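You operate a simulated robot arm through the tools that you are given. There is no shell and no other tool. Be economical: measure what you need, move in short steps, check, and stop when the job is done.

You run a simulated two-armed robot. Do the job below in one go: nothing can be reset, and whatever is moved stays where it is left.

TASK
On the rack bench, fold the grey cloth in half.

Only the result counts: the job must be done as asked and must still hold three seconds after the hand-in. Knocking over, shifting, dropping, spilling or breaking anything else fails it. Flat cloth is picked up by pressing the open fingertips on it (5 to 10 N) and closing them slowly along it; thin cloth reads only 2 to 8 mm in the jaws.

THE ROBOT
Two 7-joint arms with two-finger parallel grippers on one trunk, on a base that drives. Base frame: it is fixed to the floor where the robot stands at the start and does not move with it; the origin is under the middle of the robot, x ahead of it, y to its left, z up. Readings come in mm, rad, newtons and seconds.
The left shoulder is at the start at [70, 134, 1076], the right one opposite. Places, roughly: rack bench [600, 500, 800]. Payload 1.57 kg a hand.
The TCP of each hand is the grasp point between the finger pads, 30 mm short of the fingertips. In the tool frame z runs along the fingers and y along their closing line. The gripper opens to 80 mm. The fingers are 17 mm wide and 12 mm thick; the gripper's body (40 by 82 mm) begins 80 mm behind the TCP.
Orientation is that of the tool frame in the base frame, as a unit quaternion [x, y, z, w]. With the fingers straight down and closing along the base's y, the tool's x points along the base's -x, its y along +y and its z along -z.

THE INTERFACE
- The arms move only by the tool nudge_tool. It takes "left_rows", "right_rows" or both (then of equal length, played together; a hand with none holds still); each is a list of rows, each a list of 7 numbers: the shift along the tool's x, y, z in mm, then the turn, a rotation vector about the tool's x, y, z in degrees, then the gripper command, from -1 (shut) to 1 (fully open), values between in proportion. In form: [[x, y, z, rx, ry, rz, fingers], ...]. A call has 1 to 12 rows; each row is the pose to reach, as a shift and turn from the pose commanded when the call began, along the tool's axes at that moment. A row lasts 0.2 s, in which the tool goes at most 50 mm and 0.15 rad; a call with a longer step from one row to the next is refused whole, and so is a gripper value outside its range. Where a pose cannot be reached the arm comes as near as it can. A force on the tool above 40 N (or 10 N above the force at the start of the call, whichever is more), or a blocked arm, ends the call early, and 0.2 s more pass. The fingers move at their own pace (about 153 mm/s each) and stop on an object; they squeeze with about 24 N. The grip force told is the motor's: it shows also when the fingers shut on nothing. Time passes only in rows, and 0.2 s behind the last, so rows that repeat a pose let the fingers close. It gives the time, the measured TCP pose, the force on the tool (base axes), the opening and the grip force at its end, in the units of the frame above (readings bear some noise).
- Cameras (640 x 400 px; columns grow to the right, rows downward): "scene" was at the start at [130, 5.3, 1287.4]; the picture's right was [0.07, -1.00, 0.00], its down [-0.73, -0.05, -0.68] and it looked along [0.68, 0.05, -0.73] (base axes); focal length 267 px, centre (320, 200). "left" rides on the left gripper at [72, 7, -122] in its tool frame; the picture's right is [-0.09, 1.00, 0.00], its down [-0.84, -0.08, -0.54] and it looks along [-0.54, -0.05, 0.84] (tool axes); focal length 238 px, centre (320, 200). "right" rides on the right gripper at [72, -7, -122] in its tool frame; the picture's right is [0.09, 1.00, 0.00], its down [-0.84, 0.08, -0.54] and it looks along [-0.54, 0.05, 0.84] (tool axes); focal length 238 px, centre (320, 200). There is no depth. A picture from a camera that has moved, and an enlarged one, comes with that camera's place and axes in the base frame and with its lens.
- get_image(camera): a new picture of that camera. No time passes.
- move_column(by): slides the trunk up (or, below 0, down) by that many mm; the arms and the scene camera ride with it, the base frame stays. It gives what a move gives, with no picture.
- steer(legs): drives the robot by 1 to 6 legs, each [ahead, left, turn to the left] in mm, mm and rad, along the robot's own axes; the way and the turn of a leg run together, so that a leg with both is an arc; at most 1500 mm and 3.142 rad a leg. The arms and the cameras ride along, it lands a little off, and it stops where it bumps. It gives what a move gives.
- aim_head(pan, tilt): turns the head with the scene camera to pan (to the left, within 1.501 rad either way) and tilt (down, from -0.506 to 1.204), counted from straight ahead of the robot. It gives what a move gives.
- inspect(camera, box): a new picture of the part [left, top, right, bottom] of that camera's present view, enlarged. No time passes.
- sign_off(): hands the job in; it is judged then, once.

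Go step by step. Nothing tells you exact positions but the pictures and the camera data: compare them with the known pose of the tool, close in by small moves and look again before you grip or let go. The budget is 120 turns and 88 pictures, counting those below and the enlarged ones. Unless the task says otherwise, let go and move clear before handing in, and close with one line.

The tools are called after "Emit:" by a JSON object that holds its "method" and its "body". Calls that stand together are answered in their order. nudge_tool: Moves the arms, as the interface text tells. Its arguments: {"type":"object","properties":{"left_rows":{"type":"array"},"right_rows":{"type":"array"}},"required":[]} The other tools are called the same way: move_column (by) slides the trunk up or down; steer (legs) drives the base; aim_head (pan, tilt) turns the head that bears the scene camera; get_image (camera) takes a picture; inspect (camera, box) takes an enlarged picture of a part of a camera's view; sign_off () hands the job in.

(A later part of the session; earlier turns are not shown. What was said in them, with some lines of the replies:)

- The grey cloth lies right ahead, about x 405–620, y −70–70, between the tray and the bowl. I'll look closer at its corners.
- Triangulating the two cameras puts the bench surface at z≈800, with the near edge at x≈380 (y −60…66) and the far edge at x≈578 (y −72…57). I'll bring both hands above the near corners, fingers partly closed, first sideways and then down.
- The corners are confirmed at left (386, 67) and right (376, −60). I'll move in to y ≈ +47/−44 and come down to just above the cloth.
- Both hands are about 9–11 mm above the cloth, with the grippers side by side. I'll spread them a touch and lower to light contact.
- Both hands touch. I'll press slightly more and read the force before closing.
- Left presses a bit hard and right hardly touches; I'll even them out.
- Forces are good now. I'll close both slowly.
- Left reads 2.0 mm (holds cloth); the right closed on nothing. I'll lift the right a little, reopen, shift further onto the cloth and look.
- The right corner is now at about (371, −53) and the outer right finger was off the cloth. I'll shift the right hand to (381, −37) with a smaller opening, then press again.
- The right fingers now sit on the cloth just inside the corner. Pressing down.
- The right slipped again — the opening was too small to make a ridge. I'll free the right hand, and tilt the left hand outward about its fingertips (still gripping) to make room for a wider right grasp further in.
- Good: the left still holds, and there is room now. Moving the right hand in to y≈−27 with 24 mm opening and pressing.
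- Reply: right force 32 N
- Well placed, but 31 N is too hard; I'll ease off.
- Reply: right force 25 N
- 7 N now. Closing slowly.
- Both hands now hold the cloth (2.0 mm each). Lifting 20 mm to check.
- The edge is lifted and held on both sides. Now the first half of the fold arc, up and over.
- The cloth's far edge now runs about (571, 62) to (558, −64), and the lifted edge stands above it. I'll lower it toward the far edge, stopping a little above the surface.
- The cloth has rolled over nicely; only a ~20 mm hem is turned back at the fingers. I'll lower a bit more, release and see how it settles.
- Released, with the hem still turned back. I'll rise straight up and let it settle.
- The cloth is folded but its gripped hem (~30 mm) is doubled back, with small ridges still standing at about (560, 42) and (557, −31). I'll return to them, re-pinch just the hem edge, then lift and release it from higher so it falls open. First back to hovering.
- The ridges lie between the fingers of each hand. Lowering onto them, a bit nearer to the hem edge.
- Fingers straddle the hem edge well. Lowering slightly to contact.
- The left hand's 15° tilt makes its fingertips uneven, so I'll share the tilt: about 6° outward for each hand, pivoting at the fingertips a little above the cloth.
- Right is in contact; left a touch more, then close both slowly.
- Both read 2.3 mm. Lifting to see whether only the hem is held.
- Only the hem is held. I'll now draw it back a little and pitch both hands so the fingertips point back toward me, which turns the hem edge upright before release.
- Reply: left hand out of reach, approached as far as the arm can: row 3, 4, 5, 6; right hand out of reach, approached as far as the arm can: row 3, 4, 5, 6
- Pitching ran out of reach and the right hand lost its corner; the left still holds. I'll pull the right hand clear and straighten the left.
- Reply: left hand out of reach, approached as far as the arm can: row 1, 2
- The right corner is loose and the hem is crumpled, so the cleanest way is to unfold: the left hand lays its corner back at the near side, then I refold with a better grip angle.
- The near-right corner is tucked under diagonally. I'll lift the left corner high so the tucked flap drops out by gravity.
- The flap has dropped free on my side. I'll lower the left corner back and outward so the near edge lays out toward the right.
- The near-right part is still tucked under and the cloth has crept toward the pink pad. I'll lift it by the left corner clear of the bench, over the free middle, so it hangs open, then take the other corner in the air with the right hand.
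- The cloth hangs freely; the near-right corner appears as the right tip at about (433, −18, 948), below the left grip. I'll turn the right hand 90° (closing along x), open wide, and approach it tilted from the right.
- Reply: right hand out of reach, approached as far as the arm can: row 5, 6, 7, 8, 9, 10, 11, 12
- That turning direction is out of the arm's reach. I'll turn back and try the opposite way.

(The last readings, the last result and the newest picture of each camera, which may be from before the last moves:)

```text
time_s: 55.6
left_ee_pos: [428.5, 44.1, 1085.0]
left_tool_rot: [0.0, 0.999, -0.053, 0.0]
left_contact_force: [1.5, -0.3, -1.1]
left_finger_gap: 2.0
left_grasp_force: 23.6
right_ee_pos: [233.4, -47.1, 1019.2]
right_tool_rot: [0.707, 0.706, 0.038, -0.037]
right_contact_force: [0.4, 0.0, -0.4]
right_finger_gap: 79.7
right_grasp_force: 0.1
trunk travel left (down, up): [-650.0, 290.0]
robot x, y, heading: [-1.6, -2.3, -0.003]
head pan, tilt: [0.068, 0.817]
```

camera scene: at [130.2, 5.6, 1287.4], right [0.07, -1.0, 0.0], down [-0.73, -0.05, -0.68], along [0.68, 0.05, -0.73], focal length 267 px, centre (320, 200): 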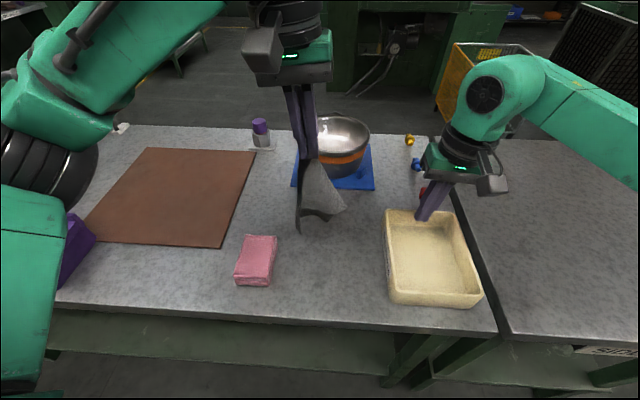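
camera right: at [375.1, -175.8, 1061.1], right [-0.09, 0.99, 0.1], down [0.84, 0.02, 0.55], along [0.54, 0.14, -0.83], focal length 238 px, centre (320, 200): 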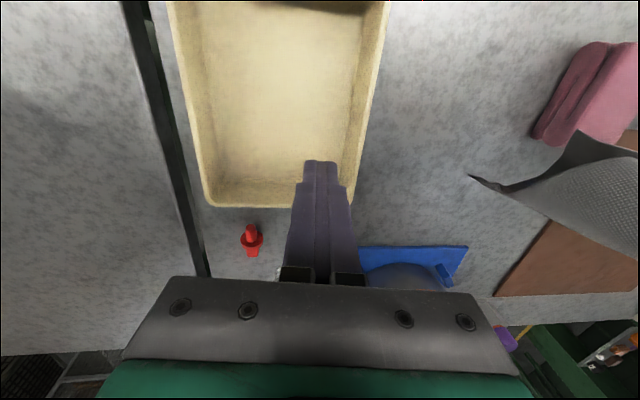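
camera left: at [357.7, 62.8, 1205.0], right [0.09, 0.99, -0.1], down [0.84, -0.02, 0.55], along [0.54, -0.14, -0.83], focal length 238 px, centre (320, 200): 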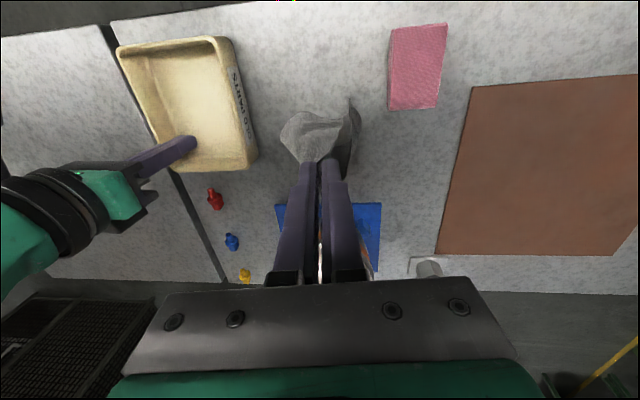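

The other turn works. Now moving the right hand out beside the hanging corner.

Emit:
{"method": "nudge_tool", "body": {"right_rows": [[-28, 0, -23, 0, 0, 0, 1], [-55, 30, -46, 0, 0, 0, 1], [-55, 70, -46, 0, 0, 0, 1], [-55, 110, -46, 0, 0, 0, 1], [-55, 155, -46, 0, 0, 0, 1], [-55, 200, -46, 0, 0, 0, 1], [-55, 200, -46, 0, 0, 0, 1]]}}

Emit:
{"method": "nudge_tool", "body": {"right_rows": [[0, 0, 0, 0, 8, 0, 1], [0, 0, 0, 0, 16, 0, 1], [0, 0, 0, 0, 24, 0, 1], [0, 0, 0, 0, 32, 0, 1], [0, 0, 0, 0, 39, 0, 1], [0, 0, 0, 0, 39, 0, 1]]}}

Emit:
{"method": "get_image", "body": {"camera": "scene"}}

Emit:
{"method": "get_image", "body": {"camera": "right"}}

```text
time_s: 57.2
left_ee_pos: [427.7, 42.3, 1085.9]
left_tool_rot: [0.0, 0.999, -0.053, 0.0]
left_contact_force: [1.2, -0.2, -0.9]
left_finger_gap: 2.0
left_grasp_force: 23.7
right_ee_pos: [430.4, -102.3, 1057.4]
right_tool_rot: [0.706, 0.706, 0.038, -0.036]
right_contact_force: [-0.9, -0.1, 0.3]
right_finger_gap: 80.1
right_grasp_force: 0.1
trunk travel left (down, up): [-650.0, 290.0]
robot x, y, heading: [-1.5, -0.3, 0.001]
head pan, tilt: [0.068, 0.817]
```

```text
time_s: 58.6
left_ee_pos: [428.5, 43.7, 1084.3]
left_tool_rot: [0.001, 0.999, -0.052, -0.001]
left_contact_force: [-0.1, -0.2, 0.0]
left_finger_gap: 1.7
left_grasp_force: 23.4
right_ee_pos: [431.9, -105.1, 1059.2]
right_tool_rot: [0.654, 0.653, 0.27, -0.27]
right_contact_force: [0.0, -0.5, 0.3]
right_finger_gap: 79.9
right_grasp_force: 0.0
trunk travel left (down, up): [-650.0, 290.0]
robot x, y, heading: [2.2, 0.4, -0.002]
head pan, tilt: [0.068, 0.817]
```

```text
21 pictures are left
camera scene: at [130.0, 5.7, 1287.4], right [0.07, -1.0, 0.0], down [-0.73, -0.05, -0.68], along [0.68, 0.05, -0.73], focal length 267 px, centre (320, 200)
```

scene: 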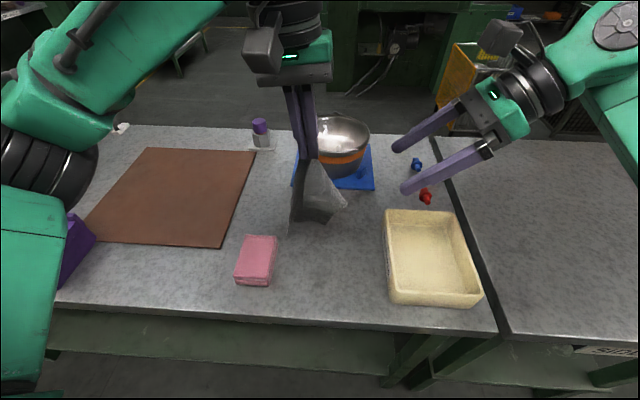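

```text
20 pictures are left
camera right: at [425.9, -140.4, 1194.9], right [1.0, 0.07, 0.07], down [0.08, -0.97, -0.21], along [0.05, 0.21, -0.98], focal length 238 px, centre (320, 200)
```

right: 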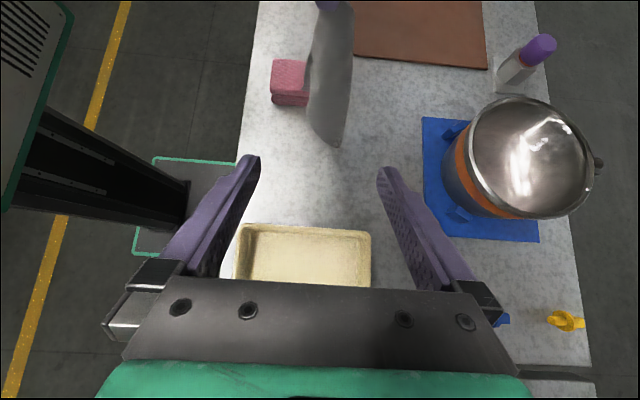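

Emit:
{"method": "inspect", "body": {"camera": "right", "box": [240, 0, 420, 170]}}

Emit:
{"method": "inspect", "body": {"camera": "scene", "box": [270, 130, 370, 250]}}

```text
2.35 times, centred on (330, 85) of right
camera zoom: at [425.9, -140.4, 1194.9], right [1.0, 0.07, 0.07], down [0.08, -0.97, -0.21], along [0.05, 0.21, -0.98], focal length 561 px, centre (296, 471)
```

zoom: 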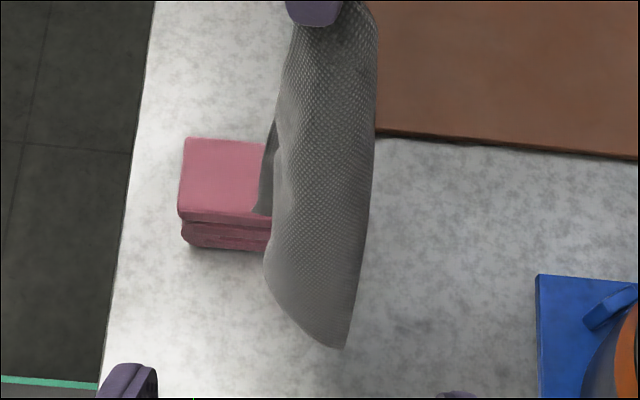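

```text
3.33 times, centred on (320, 190) of scene
camera zoom: at [130.0, 5.7, 1287.4], right [0.07, -1.0, 0.0], down [-0.73, -0.05, -0.68], along [0.68, 0.05, -0.73], focal length 889 px, centre (320, 233)
```

zoom: 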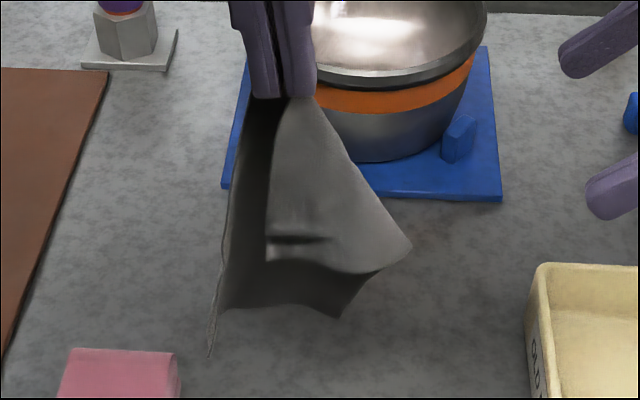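

The hanging shape is ambiguous (rolled). I'll back the right hand off a little and give the cloth a few gentle shakes so it unrolls.

Emit:
{"method": "nudge_tool", "body": {"left_rows": [[-25, 0, 0, 0, 0, 0, -1], [25, 0, 0, 0, 0, 0, -1], [-20, 0, -15, 0, 0, 0, -1], [25, 0, 0, 0, 0, 0, -1], [0, 0, -35, 0, 0, 0, -1], [0, 0, 5, 0, 0, 0, -1], [0, 0, -35, 0, 0, 0, -1], [0, 0, 5, 0, 0, 0, -1], [0, 0, 0, 0, 0, 0, -1], [0, 0, 0, 0, 0, 0, -1], [0, 0, 0, 0, 0, 0, -1], [0, 0, 0, 0, 0, 0, -1]], "right_rows": [[0, 0, -10, 0, 0, 0, 1], [0, 0, -20, 0, 0, 0, 1], [0, 0, -30, 0, 0, 0, 1], [0, 0, -40, 0, 0, 0, 1], [0, 0, -40, 0, 0, 0, 1], [0, 0, -40, 0, 0, 0, 1], [0, 0, -40, 0, 0, 0, 1], [0, 0, -40, 0, 0, 0, 1], [0, 0, -40, 0, 0, 0, 1], [0, 0, -40, 0, 0, 0, 1], [0, 0, -40, 0, 0, 0, 1], [0, 0, -40, 0, 0, 0, 1]]}}

Emit:
{"method": "inspect", "body": {"camera": "scene", "box": [270, 130, 370, 250]}}

```text
time_s: 61.2
left_ee_pos: [429.9, 43.8, 1083.0]
left_tool_rot: [0.0, 0.999, -0.053, 0.0]
left_contact_force: [-0.8, 0.0, 0.1]
left_finger_gap: 1.9
left_grasp_force: 23.5
right_ee_pos: [431.8, -134.4, 1085.4]
right_tool_rot: [0.654, 0.653, 0.27, -0.27]
right_contact_force: [-0.7, 0.3, -0.4]
right_finger_gap: 79.8
right_grasp_force: 0.1
trunk travel left (down, up): [-650.0, 290.0]
robot x, y, heading: [2.9, -0.2, -0.0]
head pan, tilt: [0.068, 0.817]
```

```text
3.33 times, centred on (320, 190) of scene
camera zoom: at [129.6, 5.2, 1287.5], right [0.07, -1.0, 0.0], down [-0.73, -0.05, -0.68], along [0.68, 0.05, -0.73], focal length 889 px, centre (320, 233)
```

zoom: 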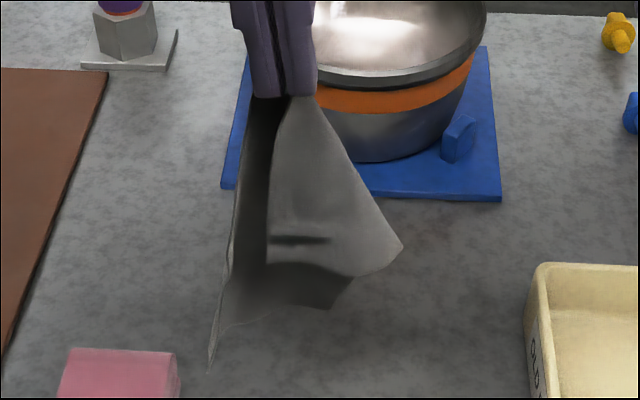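

I can now read it: the loose near-right corner hangs on my side of the sheet, so laying the cloth toward me always tucks it under. I'll lay it the other way: bottom corner down near me, the held corner moving away, so the loose flap ends on top.

Emit:
{"method": "nudge_tool", "body": {"left_rows": [[10, 2.6, 24.9, 0, 0, 0, -1], [20, 5.2, 49.7, 0, 0, 0, -1], [25, 8.4, 79.6, 0, 0, 0, -1], [15, 9.9, 94.5, 0, 0, 0, -1], [0, 11.7, 111.4, 0, 0, 0, -1], [-20, 13.6, 129.3, 0, 0, 0, -1], [-45, 15.7, 149.2, 0, 0, 0, -1], [-70, 17.8, 169, 0, 0, 0, -1], [-95, 19.9, 189, 0, 0, 0, -1], [-115, 21.7, 206.9, 0, 0, 0, -1], [-130, 23.5, 223.8, 0, 0, 0, -1], [-141, 25.1, 238.7, 0, 0, 0, -1]]}}

Emit:
{"method": "get_image", "body": {"camera": "scene"}}

Emit:
{"method": "get_image", "body": {"camera": "right"}}

```text
time_s: 63.8
left_ee_pos: [570.5, 44.1, 842.8]
left_tool_rot: [0.0, 0.999, -0.052, -0.001]
left_contact_force: [0.0, -0.3, 0.4]
left_finger_gap: 2.0
left_grasp_force: 23.6
right_ee_pos: [433.6, -134.5, 1084.0]
right_tool_rot: [0.653, 0.653, 0.271, -0.271]
right_contact_force: [0.0, 0.7, 0.8]
right_finger_gap: 80.1
right_grasp_force: 0.0
trunk travel left (down, up): [-650.0, 290.0]
robot x, y, heading: [-0.2, -0.0, 0.005]
head pan, tilt: [0.068, 0.817]
```

```text
16 pictures are left
camera scene: at [130.5, 5.0, 1287.4], right [0.07, -1.0, 0.0], down [-0.73, -0.05, -0.68], along [0.68, 0.05, -0.73], focal length 267 px, centre (320, 200)
```

scene: 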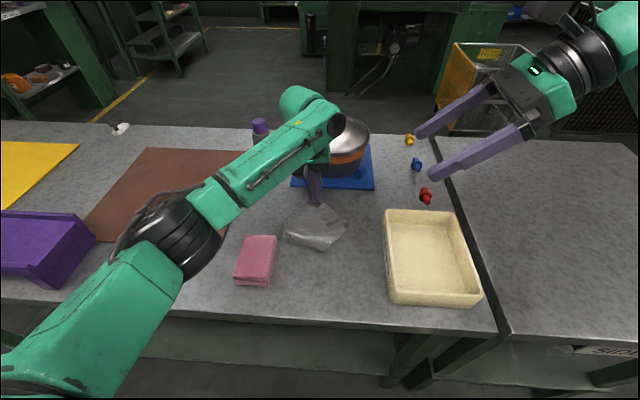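

```text
15 pictures are left
camera right: at [425.4, -169.2, 1222.1], right [1.0, 0.07, 0.06], down [0.08, -0.97, -0.21], along [0.05, 0.21, -0.98], focal length 238 px, centre (320, 200)
```

right: 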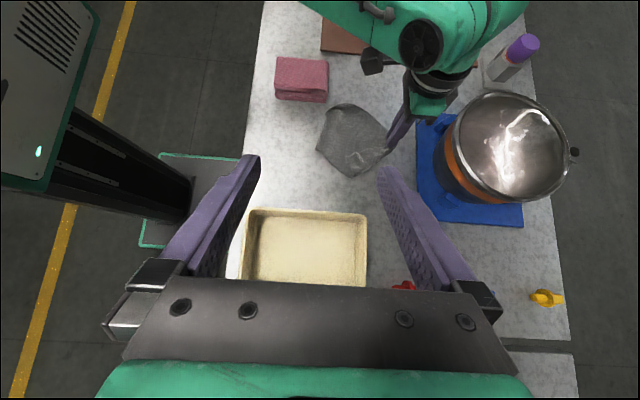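

Emit:
{"method": "inspect", "body": {"camera": "right", "box": [290, 80, 430, 190]}}

```text
3.64 times, centred on (360, 135) of right
camera zoom: at [425.4, -169.2, 1222.1], right [1.0, 0.07, 0.06], down [0.08, -0.97, -0.21], along [0.05, 0.21, -0.98], focal length 867 px, centre (174, 436)
```

zoom: 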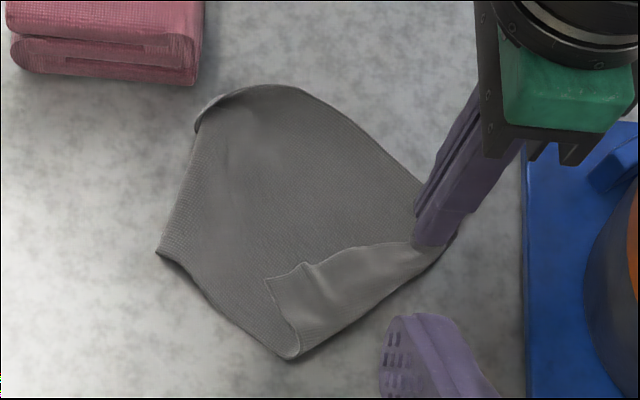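

Now the flap (corner B) lies on top, at about (488, 5), hinged along a crease toward the held corner. I'll bring the right hand over it, tilted away from the left hand.

Emit:
{"method": "nudge_tool", "body": {"right_rows": [[-10, 9, 30, 0, -2, 0, 0], [-20, 18, 61, 0, -4, 0, -0.6], [-31, 27, 91, 0, -6, 0, -0.6], [-41, 36, 122, 0, -8, 0, -0.6], [-51, 45, 152, 0, -10, 0, -0.6], [-61, 54, 182, 0, -10, 0, -0.6], [-72, 63, 213, 0, -10, 0, -0.6], [-82, 72, 243, 0, -10, 0, -0.6], [-82, 72, 243, 0, -10, 0, -0.6]]}}

Emit:
{"method": "get_image", "body": {"camera": "right"}}

```text
time_s: 65.8
left_ee_pos: [570.1, 44.9, 843.6]
left_tool_rot: [0.0, 0.999, -0.052, 0.001]
left_contact_force: [0.3, -0.6, -0.3]
left_finger_gap: 1.9
left_grasp_force: 23.4
right_ee_pos: [503.8, -19.8, 858.4]
right_tool_rot: [0.674, 0.675, 0.213, -0.213]
right_contact_force: [-0.1, 0.5, 0.2]
right_finger_gap: 16.3
right_grasp_force: 0.1
trunk travel left (down, up): [-650.0, 290.0]
robot x, y, heading: [5.2, -0.5, -0.002]
head pan, tilt: [0.068, 0.817]
```

```text
13 pictures are left
camera right: at [497.9, -30.0, 998.1], right [1.0, 0.08, 0.05], down [0.08, -1.0, -0.04], along [0.05, 0.04, -1.0], focal length 238 px, centre (320, 200)
```

right: 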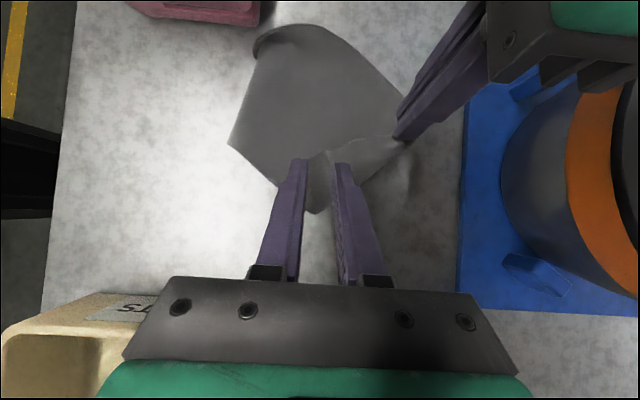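

The right fingers are over the flap corner. Lowering to contact.

Emit:
{"method": "nudge_tool", "body": {"right_rows": [[-5, 0, 7, 0, 0, 0, -0.6], [-10, 0, 14, 0, 0, 0, -0.6], [-14, 0, 20, 0, 0, 0, -0.6], [-15.5, 0, 22.1, 0, 0, 0, -0.6], [-15.5, 0, 22.1, 0, 0, 0, -0.6]]}}

Emit:
{"method": "inspect", "body": {"camera": "right", "box": [220, 80, 420, 230]}}

```text
time_s: 67.0
left_ee_pos: [570.3, 44.2, 844.0]
left_tool_rot: [0.0, 0.999, -0.052, -0.001]
left_contact_force: [-0.6, 0.4, 0.8]
left_finger_gap: 1.5
left_grasp_force: 23.5
right_ee_pos: [505.5, -19.5, 831.4]
right_tool_rot: [0.674, 0.674, 0.213, -0.213]
right_contact_force: [0.4, -0.5, 3.6]
right_finger_gap: 15.8
right_grasp_force: 0.1
trunk travel left (down, up): [-650.0, 290.0]
robot x, y, heading: [1.4, 4.3, -0.004]
head pan, tilt: [0.068, 0.817]
```

```text
2.67 times, centred on (320, 155) of right
camera zoom: at [497.7, -30.4, 971.7], right [1.0, 0.08, 0.05], down [0.08, -1.0, -0.04], along [0.05, 0.04, -1.0], focal length 636 px, centre (320, 320)
```

zoom: 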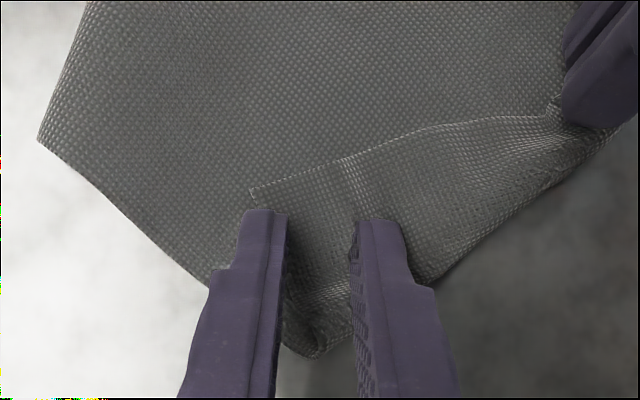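

Well placed by the flap corner. Press slightly and close slowly.

Emit:
{"method": "nudge_tool", "body": {"right_rows": [[-0.5, 3, 0.8, 0, 0, 0, -0.5], [-0.5, 3, 0.8, 0, 0, 0, -0.5], [-0.5, 3, 0.8, 0, 0, 0, -0.56], [-0.5, 3, 0.8, 0, 0, 0, -0.62], [-0.5, 3, 0.8, 0, 0, 0, -0.68], [-0.5, 3, 0.8, 0, 0, 0, -0.74], [-0.5, 3, 0.8, 0, 0, 0, -0.8], [-0.5, 3, 0.8, 0, 0, 0, -0.86], [-0.5, 3, 0.8, 0, 0, 0, -0.92], [-0.5, 3, 0.8, 0, 0, 0, -1], [-0.5, 3, 0.8, 0, 0, 0, -1], [-0.5, 3, 0.8, 0, 0, 0, -1]]}}

```text
time_s: 69.6
left_ee_pos: [568.9, 43.4, 844.9]
left_tool_rot: [0.0, 0.999, -0.053, 0.001]
left_contact_force: [-0.6, -0.5, 0.0]
left_finger_gap: 1.9
left_grasp_force: 24.0
right_ee_pos: [506.3, -19.1, 830.4]
right_tool_rot: [0.674, 0.675, 0.214, -0.212]
right_contact_force: [1.9, -0.1, 15.0]
right_finger_gap: 2.0
right_grasp_force: 23.9
trunk travel left (down, up): [-650.0, 290.0]
robot x, y, heading: [4.3, -2.3, -0.001]
head pan, tilt: [0.068, 0.817]
```

The right holds the flap corner too (2.0 mm). Now I lift both corners together, spreading them, so the cloth hangs as a curtain between the hands.

Emit:
{"method": "nudge_tool", "body": {"left_rows": [[7, -1.7, -18, 0, 0, 0, -1], [15, -3.3, -36, 0, 0, 0, -1], [24, -5, -54.5, 0, 0, 0, -1], [33, -6.7, -72.7, 0, 0, 0, -1], [42, -8.3, -91, 0, 0, 0, -1], [51, -10, -109, 0, 0, 0, -1], [60, -11.6, -127, 0, 0, 0, -1], [69, -13.3, -145.4, 0, 0, 0, -1], [69, -13.3, -145.4, 0, 0, 0, -1]], "right_rows": [[8.7, -1, -18, 0, -2, 0, -1], [17.3, -2, -36, 0, -4, 0, -1], [26, -3, -54, 0, -6, 0, -1], [34.7, -4, -72, 0, -8, 0, -1], [43.4, -5, -90, 0, -10, 0, -1], [52, -5, -108, 0, -12, 0, -1], [60.7, -6, -126, 0, -14, 0, -1], [69.4, -6, -144.3, 0, -15, 0, -1], [69.4, -6, -144.3, 0, -15, 0, -1]]}}

Emit:
{"method": "inspect", "body": {"camera": "scene", "box": [230, 100, 430, 260]}}

```text
time_s: 71.6
left_ee_pos: [502.3, 46.7, 992.4]
left_tool_rot: [-0.001, 0.999, -0.052, -0.001]
left_contact_force: [0.3, 0.0, 0.1]
left_finger_gap: 1.9
left_grasp_force: 23.7
right_ee_pos: [502.1, -46.8, 987.7]
right_tool_rot: [0.696, 0.696, 0.122, -0.123]
right_contact_force: [0.4, 0.0, -1.0]
right_finger_gap: 1.8
right_grasp_force: 23.8
trunk travel left (down, up): [-650.0, 290.0]
robot x, y, heading: [-1.1, -0.7, -0.001]
head pan, tilt: [0.068, 0.817]
```

```text
2.50 times, centred on (330, 180) of scene
camera zoom: at [130.6, 5.1, 1287.3], right [0.07, -1.0, 0.0], down [-0.73, -0.05, -0.68], along [0.68, 0.05, -0.73], focal length 666 px, centre (295, 250)
```

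zoom: 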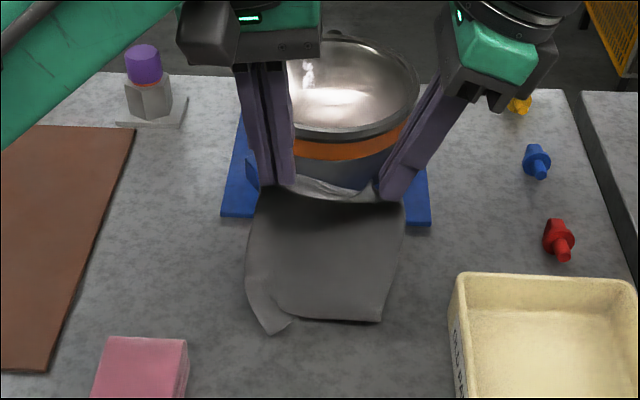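

The cloth now hangs open between both hands, only the bottom-left corner is curled. Raising it off the bench and a bit toward me to let that uncurl, with slight spreading.

Emit:
{"method": "nudge_tool", "body": {"left_rows": [[0, -0.9, -18, 0, 0, 0, -1], [8, -1.8, -37, 0, 0, 0, -1], [20, -2.7, -55, 0, 0, 0, -1], [34, -2.7, -55, 0, 0, 0, -1], [48, -2.7, -55, 0, 0, 0, -1], [60, -2.7, -55, 0, 0, 0, -1], [60, -2.7, -55, 0, 0, 0, -1], [60, -2.7, -55, 0, 0, 0, -1]], "right_rows": [[5, 0, -17.5, 0, 0, 0, -1], [11, -8, -35, 0, 0, 0, -1], [16, -20, -52.7, 0, 0, 0, -1], [16, -34, -52.7, 0, 0, 0, -1], [16, -48, -52.7, 0, 0, 0, -1], [16, -60, -52.7, 0, 0, 0, -1], [16, -60, -52.7, 0, 0, 0, -1], [16, -60, -52.7, 0, 0, 0, -1]]}}

Emit:
{"method": "inspect", "body": {"camera": "scene", "box": [230, 100, 430, 260]}}

```text
time_s: 73.4
left_ee_pos: [442.7, 48.7, 1044.9]
left_tool_rot: [0.0, 0.999, -0.052, 0.0]
left_contact_force: [-0.1, -0.9, -0.8]
left_finger_gap: 1.8
left_grasp_force: 23.5
right_ee_pos: [441.1, -50.6, 1040.7]
right_tool_rot: [0.696, 0.697, 0.122, -0.123]
right_contact_force: [-0.8, 0.8, -0.2]
right_finger_gap: 1.7
right_grasp_force: 23.4
trunk travel left (down, up): [-650.0, 290.0]
robot x, y, heading: [-0.3, 0.9, -0.003]
head pan, tilt: [0.068, 0.817]
```

```text
2.50 times, centred on (330, 180) of scene
camera zoom: at [129.9, 5.3, 1287.4], right [0.07, -1.0, 0.0], down [-0.73, -0.05, -0.68], along [0.68, 0.05, -0.73], focal length 666 px, centre (295, 250)
```

zoom: 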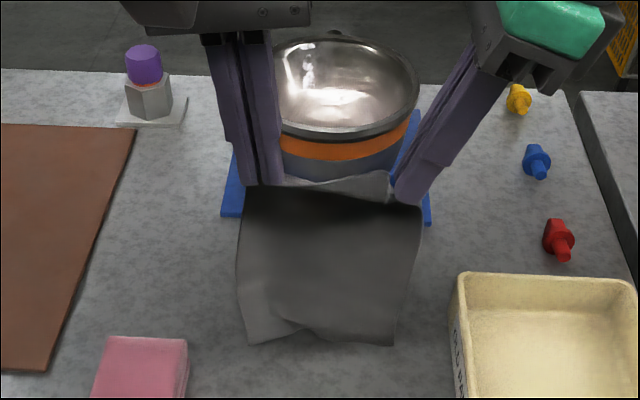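

Now it hangs flat like a curtain, with the gripped hem pointing away (+x), so folding away from me will land it flat. Moving it over x≈535 and lowering until the bottom edge touches.

Emit:
{"method": "nudge_tool", "body": {"left_rows": [[-13, 0, 0, 0, 0, 0, -1], [-30, 0, 0, 0, 0, 0, -1], [-47, 0, 0, 0, 0, 0, -1], [-64, 0, 0, 0, 0, 0, -1], [-81, 0, 0, 0, 0, 0, -1], [-93, 0, 0, 0, 0, 0, -1], [-93, 0, 0, 0, 0, 0, -1], [-93, 0, 0, 0, 0, 0, -1], [-93, 1, 9.5, 0, 0, 0, -1], [-93, 2, 19, 0, 0, 0, -1], [-93, 3, 28.5, 0, 0, 0, -1], [-92, 4, 37.8, 0, 0, 0, -1]], "right_rows": [[0, 13, 0, 0, 0, 0, -1], [0, 30, 0, 0, 0, 0, -1], [0, 47, 0, 0, 0, 0, -1], [0, 64, 0, 0, 0, 0, -1], [0, 81, 0, 0, 0, 0, -1], [0, 93, 0, 0, 0, 0, -1], [0, 93, 0, 0, 0, 0, -1], [0, 93, 0, 0, 0, 0, -1], [-3.2, 93, 8.9, 0, 0, 0, -1], [-6.5, 93, 17.8, 0, 0, 0, -1], [-9.7, 93, 26.8, 0, 0, 0, -1], [-13, 92, 35.7, 0, 0, 0, -1]]}}

Emit:
{"method": "inspect", "body": {"camera": "scene", "box": [230, 100, 430, 260]}}

```text
time_s: 76.0
left_ee_pos: [533.8, 49.6, 1006.8]
left_tool_rot: [0.0, 0.999, -0.051, -0.001]
left_contact_force: [-0.5, -0.3, -0.4]
left_finger_gap: 1.8
left_grasp_force: 23.4
right_ee_pos: [532.9, -50.2, 1004.5]
right_tool_rot: [0.696, 0.696, 0.123, -0.123]
right_contact_force: [0.3, 0.2, -0.5]
right_finger_gap: 1.6
right_grasp_force: 23.5
trunk travel left (down, up): [-650.0, 290.0]
robot x, y, heading: [4.0, -5.1, 0.002]
head pan, tilt: [0.068, 0.817]
```

```text
2.50 times, centred on (330, 180) of scene
camera zoom: at [130.3, 5.2, 1287.4], right [0.07, -1.0, 0.0], down [-0.73, -0.05, -0.68], along [0.68, 0.05, -0.73], focal length 666 px, centre (295, 250)
```

zoom: 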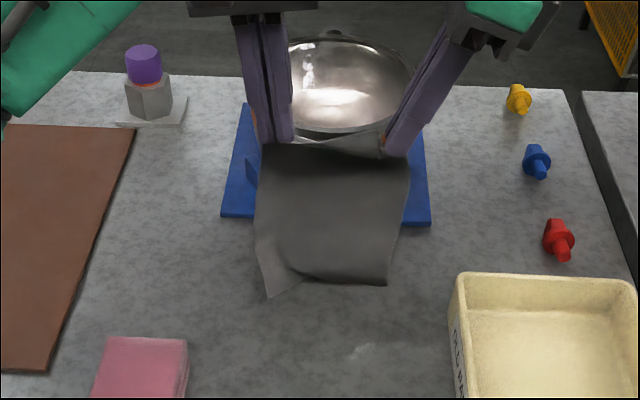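

The bottom edge is about to touch; its left corner curls toward me, so I'll draw the curtain toward me while lowering so the edge trails behind.

Emit:
{"method": "nudge_tool", "body": {"left_rows": [[8, 0.2, 2, 0, 0, 0, -1], [16, 0.4, 4, 0, 0, 0, -1], [24, 0.6, 6, 0, 0, 0, -1], [32, 0.9, 9, 0, 0, 0, -1], [40, 1.4, 13, 0, 0, 0, -1], [48, 1.8, 17, 0, 0, 0, -1], [56, 2.2, 21, 0, 0, 0, -1]], "right_rows": [[-0.7, -8, 1.9, 0, 0, 0, -1], [-1.4, -16, 3.8, 0, 0, 0, -1], [-2, -24, 5.6, 0, 0, 0, -1], [-3.1, -32, 8.5, 0, 0, 0, -1], [-4.4, -40, 12.2, 0, 0, 0, -1], [-5.8, -48, 16, 0, 0, 0, -1], [-7.2, -56, 19.7, 0, 0, 0, -1]]}}

Emit:
{"method": "inspect", "body": {"camera": "scene", "box": [230, 100, 430, 260]}}

```text
time_s: 77.6
left_ee_pos: [477.0, 48.9, 986.2]
left_tool_rot: [-0.001, 0.999, -0.053, 0.0]
left_contact_force: [0.5, -0.4, 0.1]
left_finger_gap: 1.9
left_grasp_force: 23.5
right_ee_pos: [477.0, -49.9, 981.5]
right_tool_rot: [0.697, 0.696, 0.123, -0.123]
right_contact_force: [-0.3, 0.2, 0.1]
right_finger_gap: 1.6
right_grasp_force: 23.7
trunk travel left (down, up): [-650.0, 290.0]
robot x, y, heading: [-0.4, -1.4, 0.003]
head pan, tilt: [0.068, 0.817]
```

```text
2.50 times, centred on (330, 180) of scene
camera zoom: at [129.6, 5.3, 1287.5], right [0.07, -1.0, 0.0], down [-0.73, -0.05, -0.68], along [0.68, 0.05, -0.73], focal length 666 px, centre (295, 250)
```

zoom: 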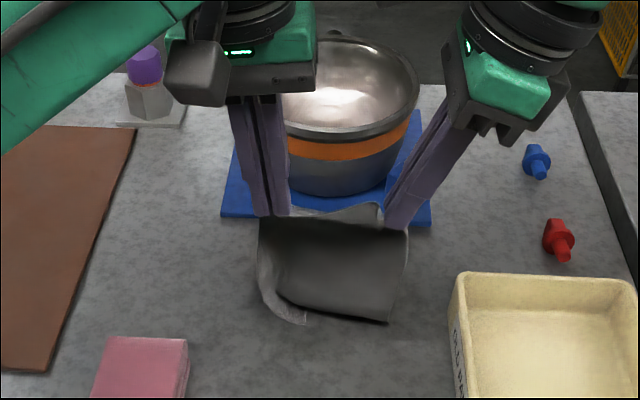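

The lower-left corner touched first and bent toward me. I'll raise the curtain clear again, let it settle, then lower it while already moving so the edge trails properly.

Emit:
{"method": "nudge_tool", "body": {"left_rows": [[0, -1.6, -15, 0, 0, 0, -1], [0, -3.2, -30, 0, 0, 0, -1], [-6, -4.8, -45, 0, 0, 0, -1], [-18, -6.3, -60, 0, 0, 0, -1], [-34, -6.3, -60, 0, 0, 0, -1], [-50, -6.3, -60, 0, 0, 0, -1], [-62, -6.3, -60, 0, 0, 0, -1], [-70, -6.3, -60, 0, 0, 0, -1], [-70, -6.3, -60, 0, 0, 0, -1], [-70, -6.3, -60, 0, 0, 0, -1], [-70, -6.3, -60, 0, 0, 0, -1]], "right_rows": [[5.1, 0, -14.2, 0, 0, 0, -1], [10.3, 0, -28.3, 0, 0, 0, -1], [15.4, 6, -42.4, 0, 0, 0, -1], [20.6, 18, -56.5, 0, 0, 0, -1], [20.6, 34, -56.5, 0, 0, 0, -1], [20.6, 50, -56.5, 0, 0, 0, -1], [20.6, 62, -56.5, 0, 0, 0, -1], [20.6, 70, -56.5, 0, 0, 0, -1], [20.6, 70, -56.5, 0, 0, 0, -1], [20.6, 70, -56.5, 0, 0, 0, -1], [20.6, 70, -56.5, 0, 0, 0, -1]]}}

Emit:
{"method": "inspect", "body": {"camera": "scene", "box": [230, 100, 430, 260]}}

```text
time_s: 80.0
left_ee_pos: [546.6, 48.3, 1044.8]
left_tool_rot: [0.0, 0.999, -0.051, 0.0]
left_contact_force: [-0.8, -1.2, -0.2]
left_finger_gap: 1.8
left_grasp_force: 23.6
right_ee_pos: [546.2, -51.0, 1043.6]
right_tool_rot: [0.696, 0.697, 0.123, -0.122]
right_contact_force: [-0.3, 1.1, 0.0]
right_finger_gap: 1.7
right_grasp_force: 23.6
trunk travel left (down, up): [-650.0, 290.0]
robot x, y, heading: [2.7, -0.2, -0.001]
head pan, tilt: [0.068, 0.817]
```

```text
2.50 times, centred on (330, 180) of scene
camera zoom: at [130.1, 5.3, 1287.4], right [0.07, -1.0, 0.0], down [-0.73, -0.05, -0.68], along [0.68, 0.05, -0.73], focal length 666 px, centre (295, 250)
```

zoom: 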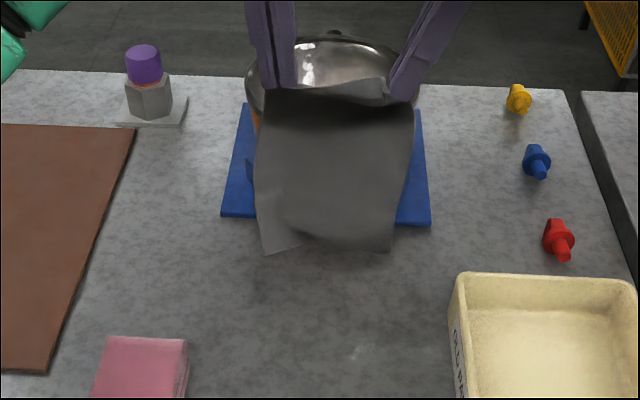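

It hangs flat again. Now lowering while sweeping toward me to lay the far half down.

Emit:
{"method": "nudge_tool", "body": {"left_rows": [[15, 0.8, 8, 0, 0, 0, -1], [33, 1.6, 15, 0, 0, 0, -1], [50, 2.9, 27.8, 0, 0, 0, -1], [66, 4.7, 44.8, 0, 0, 0, -1], [82, 6.6, 62.7, 0, 0, 0, -1], [97, 8.5, 80.6, 0, 0, 0, -1], [111, 10.2, 97.5, 0, 0, 0, -1], [122, 11.8, 112.4, 0, 0, 0, -1]], "right_rows": [[-2.7, -15, 7.5, 0, 0, 0, -1], [-5.1, -33, 14.1, 0, 0, 0, -1], [-9.6, -50, 26.3, 0, 0, 0, -1], [-15.4, -66, 42.3, 0, 0, 0, -1], [-21.5, -82, 59.2, 0, 0, 0, -1], [-27.7, -97, 76.1, 0, 0, 0, -1], [-33.5, -111, 92.1, 0, 0, 0, -1], [-38.6, -122, 106.2, 0, 0, 0, -1]]}}

Emit:
{"method": "get_image", "body": {"camera": "left"}}

```text
time_s: 81.8
left_ee_pos: [423.2, 48.2, 934.7]
left_tool_rot: [0.0, 0.999, -0.053, 0.001]
left_contact_force: [0.3, -0.3, 0.3]
left_finger_gap: 1.8
left_grasp_force: 23.6
right_ee_pos: [425.4, -49.3, 929.5]
right_tool_rot: [0.696, 0.697, 0.122, -0.123]
right_contact_force: [0.0, 0.4, 0.4]
right_finger_gap: 1.7
right_grasp_force: 23.7
trunk travel left (down, up): [-650.0, 290.0]
robot x, y, heading: [-0.5, -2.2, -0.0]
head pan, tilt: [0.068, 0.817]
```

```text
6 pictures are left
camera left: at [353.0, 67.3, 1054.5], right [0.09, 0.99, -0.1], down [0.84, -0.02, 0.55], along [0.54, -0.14, -0.83], focal length 238 px, centre (320, 200)
```

left: 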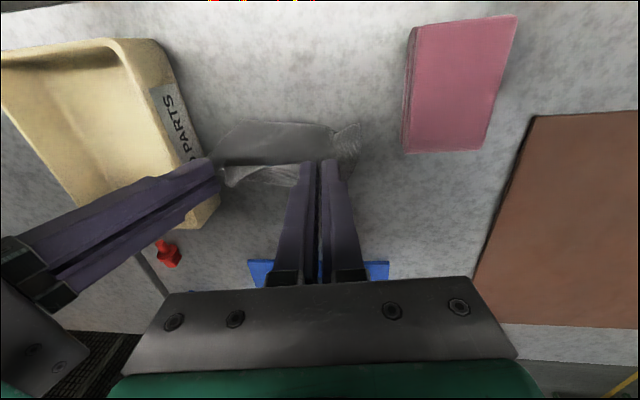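

Emit:
{"method": "inspect", "body": {"camera": "scene", "box": [260, 170, 400, 280]}}

```text
3.64 times, centred on (330, 225) of scene
camera zoom: at [129.7, 5.5, 1287.5], right [0.07, -1.0, 0.0], down [-0.73, -0.05, -0.68], along [0.68, 0.05, -0.73], focal length 969 px, centre (284, 109)
```

zoom: 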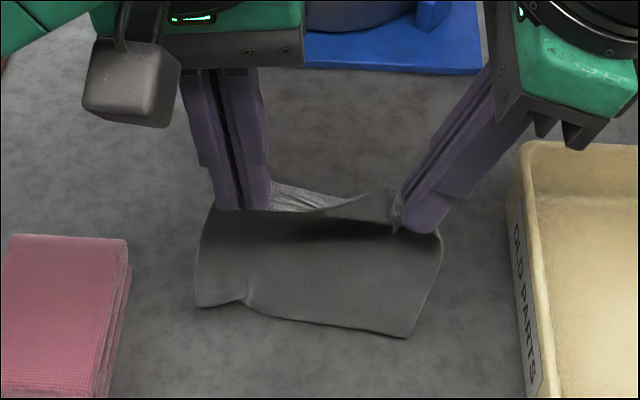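

The far half now lies behind (to about x≈498) and the sheet stands vertically under the hands. Folding the held edge forward and down onto the far edge.

Emit:
{"method": "nudge_tool", "body": {"left_rows": [[-8, 0.4, 3.5, 0, 0, 0, -1], [-16, 0.7, 7, 0, 0, 0, -1], [-24, 1.3, 12, 0, 0, 0, -1], [-31, 1.9, 18, 0, 0, 0, -1], [-44, 3.4, 32.8, 0, 0, 0, -1], [-54, 5.3, 50.7, 0, 0, 0, -1], [-61, 7.1, 67.6, 0, 0, 0, -1], [-65, 8.7, 82.5, 0, 0, 0, -1], [-66, 9.4, 89.5, 0, 0, 0, -1], [-66, 9.4, 89.5, 0, 0, 0, -1]], "right_rows": [[-1.2, 8, 3.3, 0, 0, 0, -1], [-2.4, 16, 6.6, 0, 0, 0, -1], [-4.1, 24, 11.3, 0, 0, 0, -1], [-6.2, 31, 16.9, 0, 0, 0, -1], [-11.3, 44, 31, 0, 0, 0, -1], [-17.4, 54, 47.9, 0, 0, 0, -1], [-23.3, 61, 63.9, 0, 0, 0, -1], [-28.4, 65, 78, 0, 0, 0, -1], [-30.1, 66, 82.7, 0, 0, 0, -1], [-30.1, 66, 82.7, 0, 0, 0, -1]]}}

Emit:
{"method": "get_image", "body": {"camera": "left"}}

```text
time_s: 84.0
left_ee_pos: [492.0, 48.2, 843.5]
left_tool_rot: [0.001, 0.999, -0.052, 0.0]
left_contact_force: [-0.1, -0.5, -0.7]
left_finger_gap: 1.5
left_grasp_force: 23.0
right_ee_pos: [490.4, -49.8, 841.7]
right_tool_rot: [0.696, 0.696, 0.122, -0.124]
right_contact_force: [0.6, -0.1, -0.1]
right_finger_gap: 1.7
right_grasp_force: 23.7
trunk travel left (down, up): [-650.0, 290.0]
robot x, y, heading: [-3.4, -1.7, 0.0]
head pan, tilt: [0.068, 0.817]
```

```text
4 pictures are left
camera left: at [421.2, 67.7, 963.2], right [0.09, 0.99, -0.1], down [0.84, -0.02, 0.55], along [0.54, -0.14, -0.83], focal length 238 px, centre (320, 200)
```

left: 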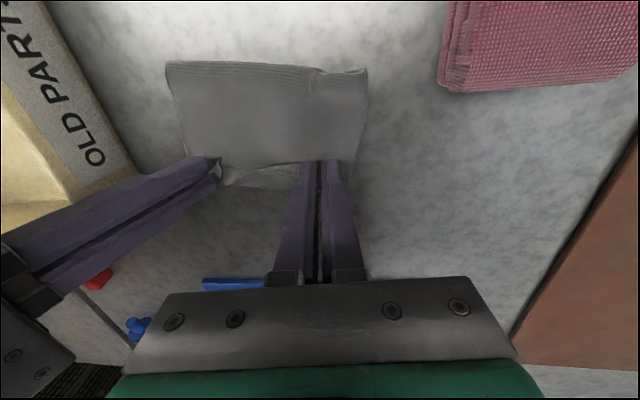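

The fold lies neatly: fold line at x≈426, hem flat along the far edge. Releasing both hands and backing off along the fingers.

Emit:
{"method": "nudge_tool", "body": {"left_rows": [[-2, 0, 3, 0, 0, 0, -1], [-2, 0, 3, 0, 0, 0, -0.8], [-2, 0, 3, 0, 0, 0, -0.6], [-2, 0, 3, 0, 0, 0, -0.5], [-2, 0, 3, 0, 0, 0, -0.5], [-2, 0, -7, 0, 0, 0, -0.5], [-2, 0, -25, 0, 0, 0, -0.5], [-2, 0, -60, 0, 0, 0, -0.5], [-2, 10, -105, 0, 0, 0, -0.5], [10, 50, -130, 0, 0, 0, -0.5], [30, 95, -130, 0, 0, 0, -0.5]], "right_rows": [[0, 2, 3, 0, 0, 0, -1], [0, 2, 3, 0, 0, 0, -0.8], [0, 2, 3, 0, 0, 0, -0.6], [0, 2, 3, 0, 0, 0, -0.5], [0, 2, 3, 0, 0, 0, -0.5], [0, 2, -7, 0, 0, 0, -0.5], [0, 2, -25, 0, 0, 0, -0.5], [0, 2, -60, 0, 0, 0, -0.5], [0, 2, -105, 0, 0, 0, -0.5], [-30, 2, -140, 0, 0, 0, -0.5], [-60, 2, -160, 0, 0, 0, -0.5]]}}

Emit:
{"method": "inspect", "body": {"camera": "scene", "box": [250, 160, 410, 290]}}

```text
time_s: 86.4
left_ee_pos: [459.2, 156.2, 963.4]
left_tool_rot: [0.0, 0.999, -0.053, 0.0]
left_contact_force: [0.5, 0.5, 0.5]
left_finger_gap: 19.9
left_grasp_force: 0.0
right_ee_pos: [490.3, -161.9, 974.5]
right_tool_rot: [0.696, 0.697, 0.123, -0.122]
right_contact_force: [0.3, -1.0, 0.4]
right_finger_gap: 19.8
right_grasp_force: 0.1
trunk travel left (down, up): [-650.0, 290.0]
robot x, y, heading: [-3.1, -0.5, 0.004]
head pan, tilt: [0.068, 0.817]
```

```text
3.08 times, centred on (330, 225) of scene
camera zoom: at [128.7, 6.3, 1287.6], right [0.07, -1.0, 0.0], down [-0.73, -0.05, -0.69], along [0.68, 0.05, -0.73], focal length 820 px, centre (289, 123)
```

zoom: 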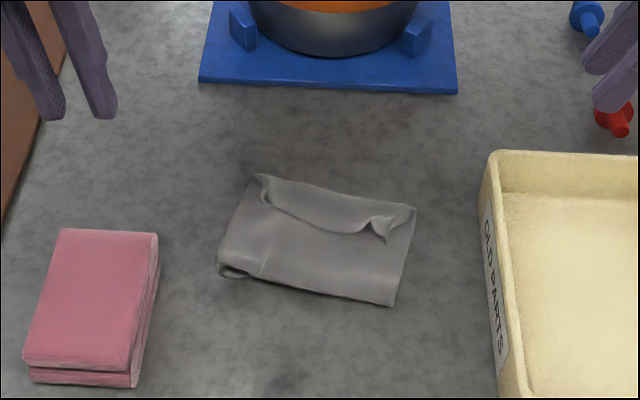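

Emit:
{"method": "inspect", "body": {"camera": "left", "box": [140, 75, 300, 195]}}

```text
3.33 times, centred on (220, 135) of left
camera zoom: at [388.4, 175.8, 1083.4], right [0.09, 0.99, -0.11], down [0.84, -0.02, 0.55], along [0.54, -0.14, -0.83], focal length 794 px, centre (653, 417)
```

zoom: 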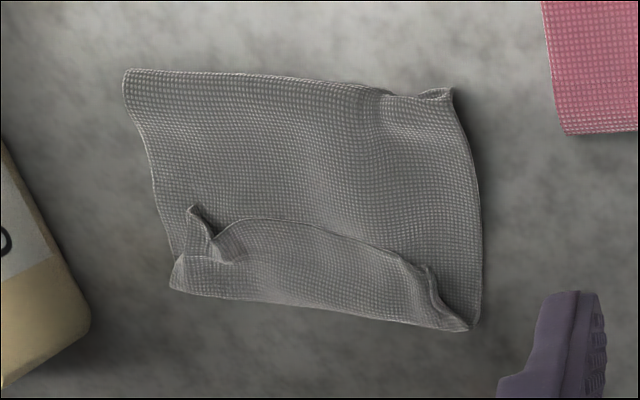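

The cloth is folded, but the gripped edge is rolled back ~30 mm on top. I'll gently push that hem outward with the open left fingertips, one near each end: first hover above it.

Emit:
{"method": "nudge_tool", "body": {"left_rows": [[-6, -30, 5, -1, 0, 3, 0], [-12, -60, 10, -2, 0, 6, 0.5], [-18, -90, 15, -3, 0, 9, 0.5], [-24, -120, 30, -4, 0, 12, 0.5], [-28, -136.4, 55, -5, 0, 15, 0.5], [-28, -136.4, 85, -6, 0, 17.6, 0.5], [-28, -136.4, 117.9, -6, 0, 17.6, 0.5], [-28, -136.4, 117.9, -6, 0, 17.6, 0.5]]}}

```text
time_s: 88.2
left_ee_pos: [488.9, 10.2, 860.8]
left_tool_rot: [0.153, 0.988, 0.001, 0.008]
left_contact_force: [0.3, 0.3, 1.1]
left_finger_gap: 60.0
left_grasp_force: 0.2
right_ee_pos: [492.9, -162.8, 973.2]
right_tool_rot: [0.696, 0.696, 0.122, -0.122]
right_contact_force: [-1.2, 0.8, -0.4]
right_finger_gap: 19.8
right_grasp_force: 0.0
trunk travel left (down, up): [-650.0, 290.0]
robot x, y, heading: [-1.9, -1.1, 0.001]
head pan, tilt: [0.068, 0.817]
```

Emit:
{"method": "nudge_tool", "body": {"left_rows": [[0, 0, 8, 0, 0, 0, 0.5], [0, 0, 16, 0, 0, 0, 0.5], [0, 0, 21, 0, 0, 0, 0.5], [0, 0, 25, 0, 0, 0, 0.5], [0, 0, 25, 0, 0, 0, 0.5]]}}

Emit:
{"method": "inspect", "body": {"camera": "left", "box": [190, 60, 450, 240]}}

```text
time_s: 89.4
left_ee_pos: [488.6, 8.6, 834.7]
left_tool_rot: [0.153, 0.988, 0.0, 0.008]
left_contact_force: [-0.6, -0.5, -0.2]
left_finger_gap: 60.1
left_grasp_force: 0.1
right_ee_pos: [492.0, -161.5, 972.8]
right_tool_rot: [0.697, 0.696, 0.123, -0.123]
right_contact_force: [-0.4, 1.1, -0.5]
right_finger_gap: 20.1
right_grasp_force: 0.1
trunk travel left (down, up): [-650.0, 290.0]
robot x, y, heading: [1.2, -0.5, 0.002]
head pan, tilt: [0.068, 0.817]
```

```text
2.22 times, centred on (320, 150) of left
camera zoom: at [422.0, 37.0, 955.7], right [0.39, 0.92, 0.0], down [0.77, -0.33, 0.55], along [0.51, -0.21, -0.83], focal length 530 px, centre (320, 311)
```

zoom: 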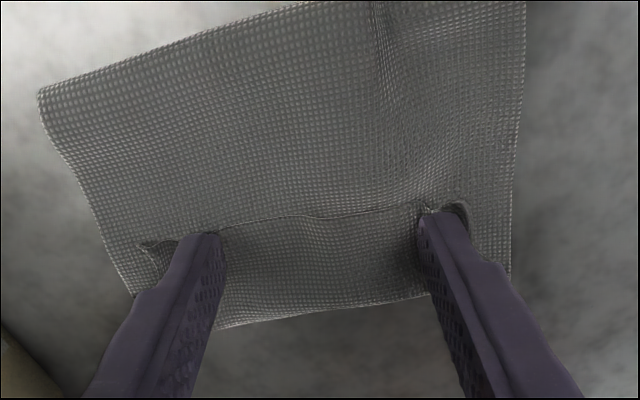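

The fingertips sit right at both ends of the hem edge. Pressing lightly.

Emit:
{"method": "nudge_tool", "body": {"left_rows": [[0, 0, 1.2, 0, 0, 0, 0.5], [0, 0, 1.8, 0, 0, 0, 0.5], [0, 0, 1.8, 0, 0, 0, 0.5]]}}

```text
time_s: 90.2
left_ee_pos: [488.8, 8.0, 833.1]
left_tool_rot: [0.153, 0.988, -0.001, 0.008]
left_contact_force: [-0.9, -0.4, 0.5]
left_finger_gap: 59.9
left_grasp_force: 0.2
right_ee_pos: [491.4, -162.1, 973.9]
right_tool_rot: [0.697, 0.696, 0.123, -0.123]
right_contact_force: [-0.3, -0.1, 0.4]
right_finger_gap: 19.8
right_grasp_force: 0.0
trunk travel left (down, up): [-650.0, 290.0]
robot x, y, heading: [-2.6, -1.2, -0.001]
head pan, tilt: [0.068, 0.817]
```

Emit:
{"method": "nudge_tool", "body": {"left_rows": [[0, 0, 0.9, 0, 0, 0, 0.5], [0, 0, 0.9, 0, 0, 0, 0.5]]}}

```text
time_s: 90.8
left_ee_pos: [489.0, 9.0, 833.4]
left_tool_rot: [0.153, 0.988, -0.001, 0.009]
left_contact_force: [0.1, 0.9, 5.2]
left_finger_gap: 60.0
left_grasp_force: 0.0
right_ee_pos: [492.5, -163.8, 974.1]
right_tool_rot: [0.696, 0.697, 0.122, -0.122]
right_contact_force: [-0.3, 1.4, -0.1]
right_finger_gap: 20.1
right_grasp_force: 0.1
trunk travel left (down, up): [-650.0, 290.0]
robot x, y, heading: [-2.1, 0.4, -0.004]
head pan, tilt: [0.068, 0.817]
```

5 N. Sweeping the hem outward slowly, then lifting straight off.

Emit:
{"method": "nudge_tool", "body": {"left_rows": [[-3, 0.3, 0, 0, 0, 0, 0.5], [-6, 0.7, 0, 0, 0, 0, 0.5], [-9, 1, 0, 0, 0, 0, 0.5], [-12, 1.4, 0, 0, 0, 0, 0.5], [-15, 1.7, 0, 0, 0, 0, 0.5], [-18, 2.1, 0, 0, 0, 0, 0.5], [-21, 2.4, 0, 0, 0, 0, 0.5], [-24, 2.8, 0, 0, 0, 0, 0.5], [-25, 2.9, 0, 0, 0, 0, 0.5]]}}

```text
time_s: 92.8
left_ee_pos: [514.8, 4.6, 834.4]
left_tool_rot: [0.152, 0.988, 0.001, 0.007]
left_contact_force: [-0.2, -1.2, 1.6]
left_finger_gap: 60.1
left_grasp_force: 0.1
right_ee_pos: [492.1, -162.1, 972.7]
right_tool_rot: [0.696, 0.697, 0.123, -0.122]
right_contact_force: [-0.2, -0.4, -0.1]
right_finger_gap: 20.2
right_grasp_force: 0.0
trunk travel left (down, up): [-650.0, 290.0]
robot x, y, heading: [-3.3, 1.1, 0.001]
head pan, tilt: [0.068, 0.817]
```

Lifting straight up and clear, then a last look.

Emit:
{"method": "nudge_tool", "body": {"left_rows": [[0, 0, -6, 0, 0, 0, 0.5], [0, 0, -25, 0, 0, 0, 0.5], [0, 0, -60, 0, 0, 0, 0.5], [0, 0, -100, 0, 0, 0, 0.5], [10, 40, -120, 0, 0, 0, 0.5], [20, 80, -120, 0, 0, 0, 0.5], [35, 120, -120, 0, 0, 0, 0.5], [50, 160, -120, 0, 0, 0, 0.5], [50, 160, -120, 0, 0, 0, 0.5]]}}

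Emit:
{"method": "inspect", "body": {"camera": "scene", "box": [220, 110, 440, 300]}}

```text
time_s: 94.8
left_ee_pos: [511.6, 168.3, 953.1]
left_tool_rot: [0.153, 0.988, 0.001, 0.008]
left_contact_force: [0.2, 0.2, -0.3]
left_finger_gap: 60.0
left_grasp_force: 0.1
right_ee_pos: [493.0, -163.3, 972.8]
right_tool_rot: [0.696, 0.696, 0.125, -0.124]
right_contact_force: [-0.1, -0.3, 0.3]
right_finger_gap: 20.2
right_grasp_force: 0.0
trunk travel left (down, up): [-650.0, 290.0]
robot x, y, heading: [3.3, -2.4, -0.004]
head pan, tilt: [0.068, 0.817]
```

```text
2.11 times, centred on (330, 205) of scene
camera zoom: at [130.2, 4.1, 1287.4], right [0.07, -1.0, 0.0], down [-0.73, -0.05, -0.68], along [0.68, 0.05, -0.73], focal length 561 px, centre (299, 190)
```

zoom: 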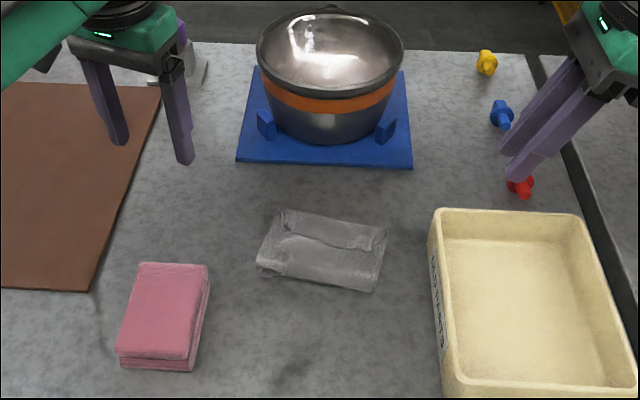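

The cloth lies folded over on itself with only a narrow rolled hem along the far edge. Everything else is where it was and both hands are clear, so I'm handing in.

Emit:
{"method": "sign_off", "body": {}}

```text
The job is handed in.
```

I folded the grey cloth in half on the rack bench and handed the job in, but the fold isn't perfectly clean. The top edge is still rolled back in a narrow hem along the far side, so the top and bottom edges don't meet exactly. I had no pictures left to measure how far off they are. In the last picture nothing else had moved, and both hands were clear.
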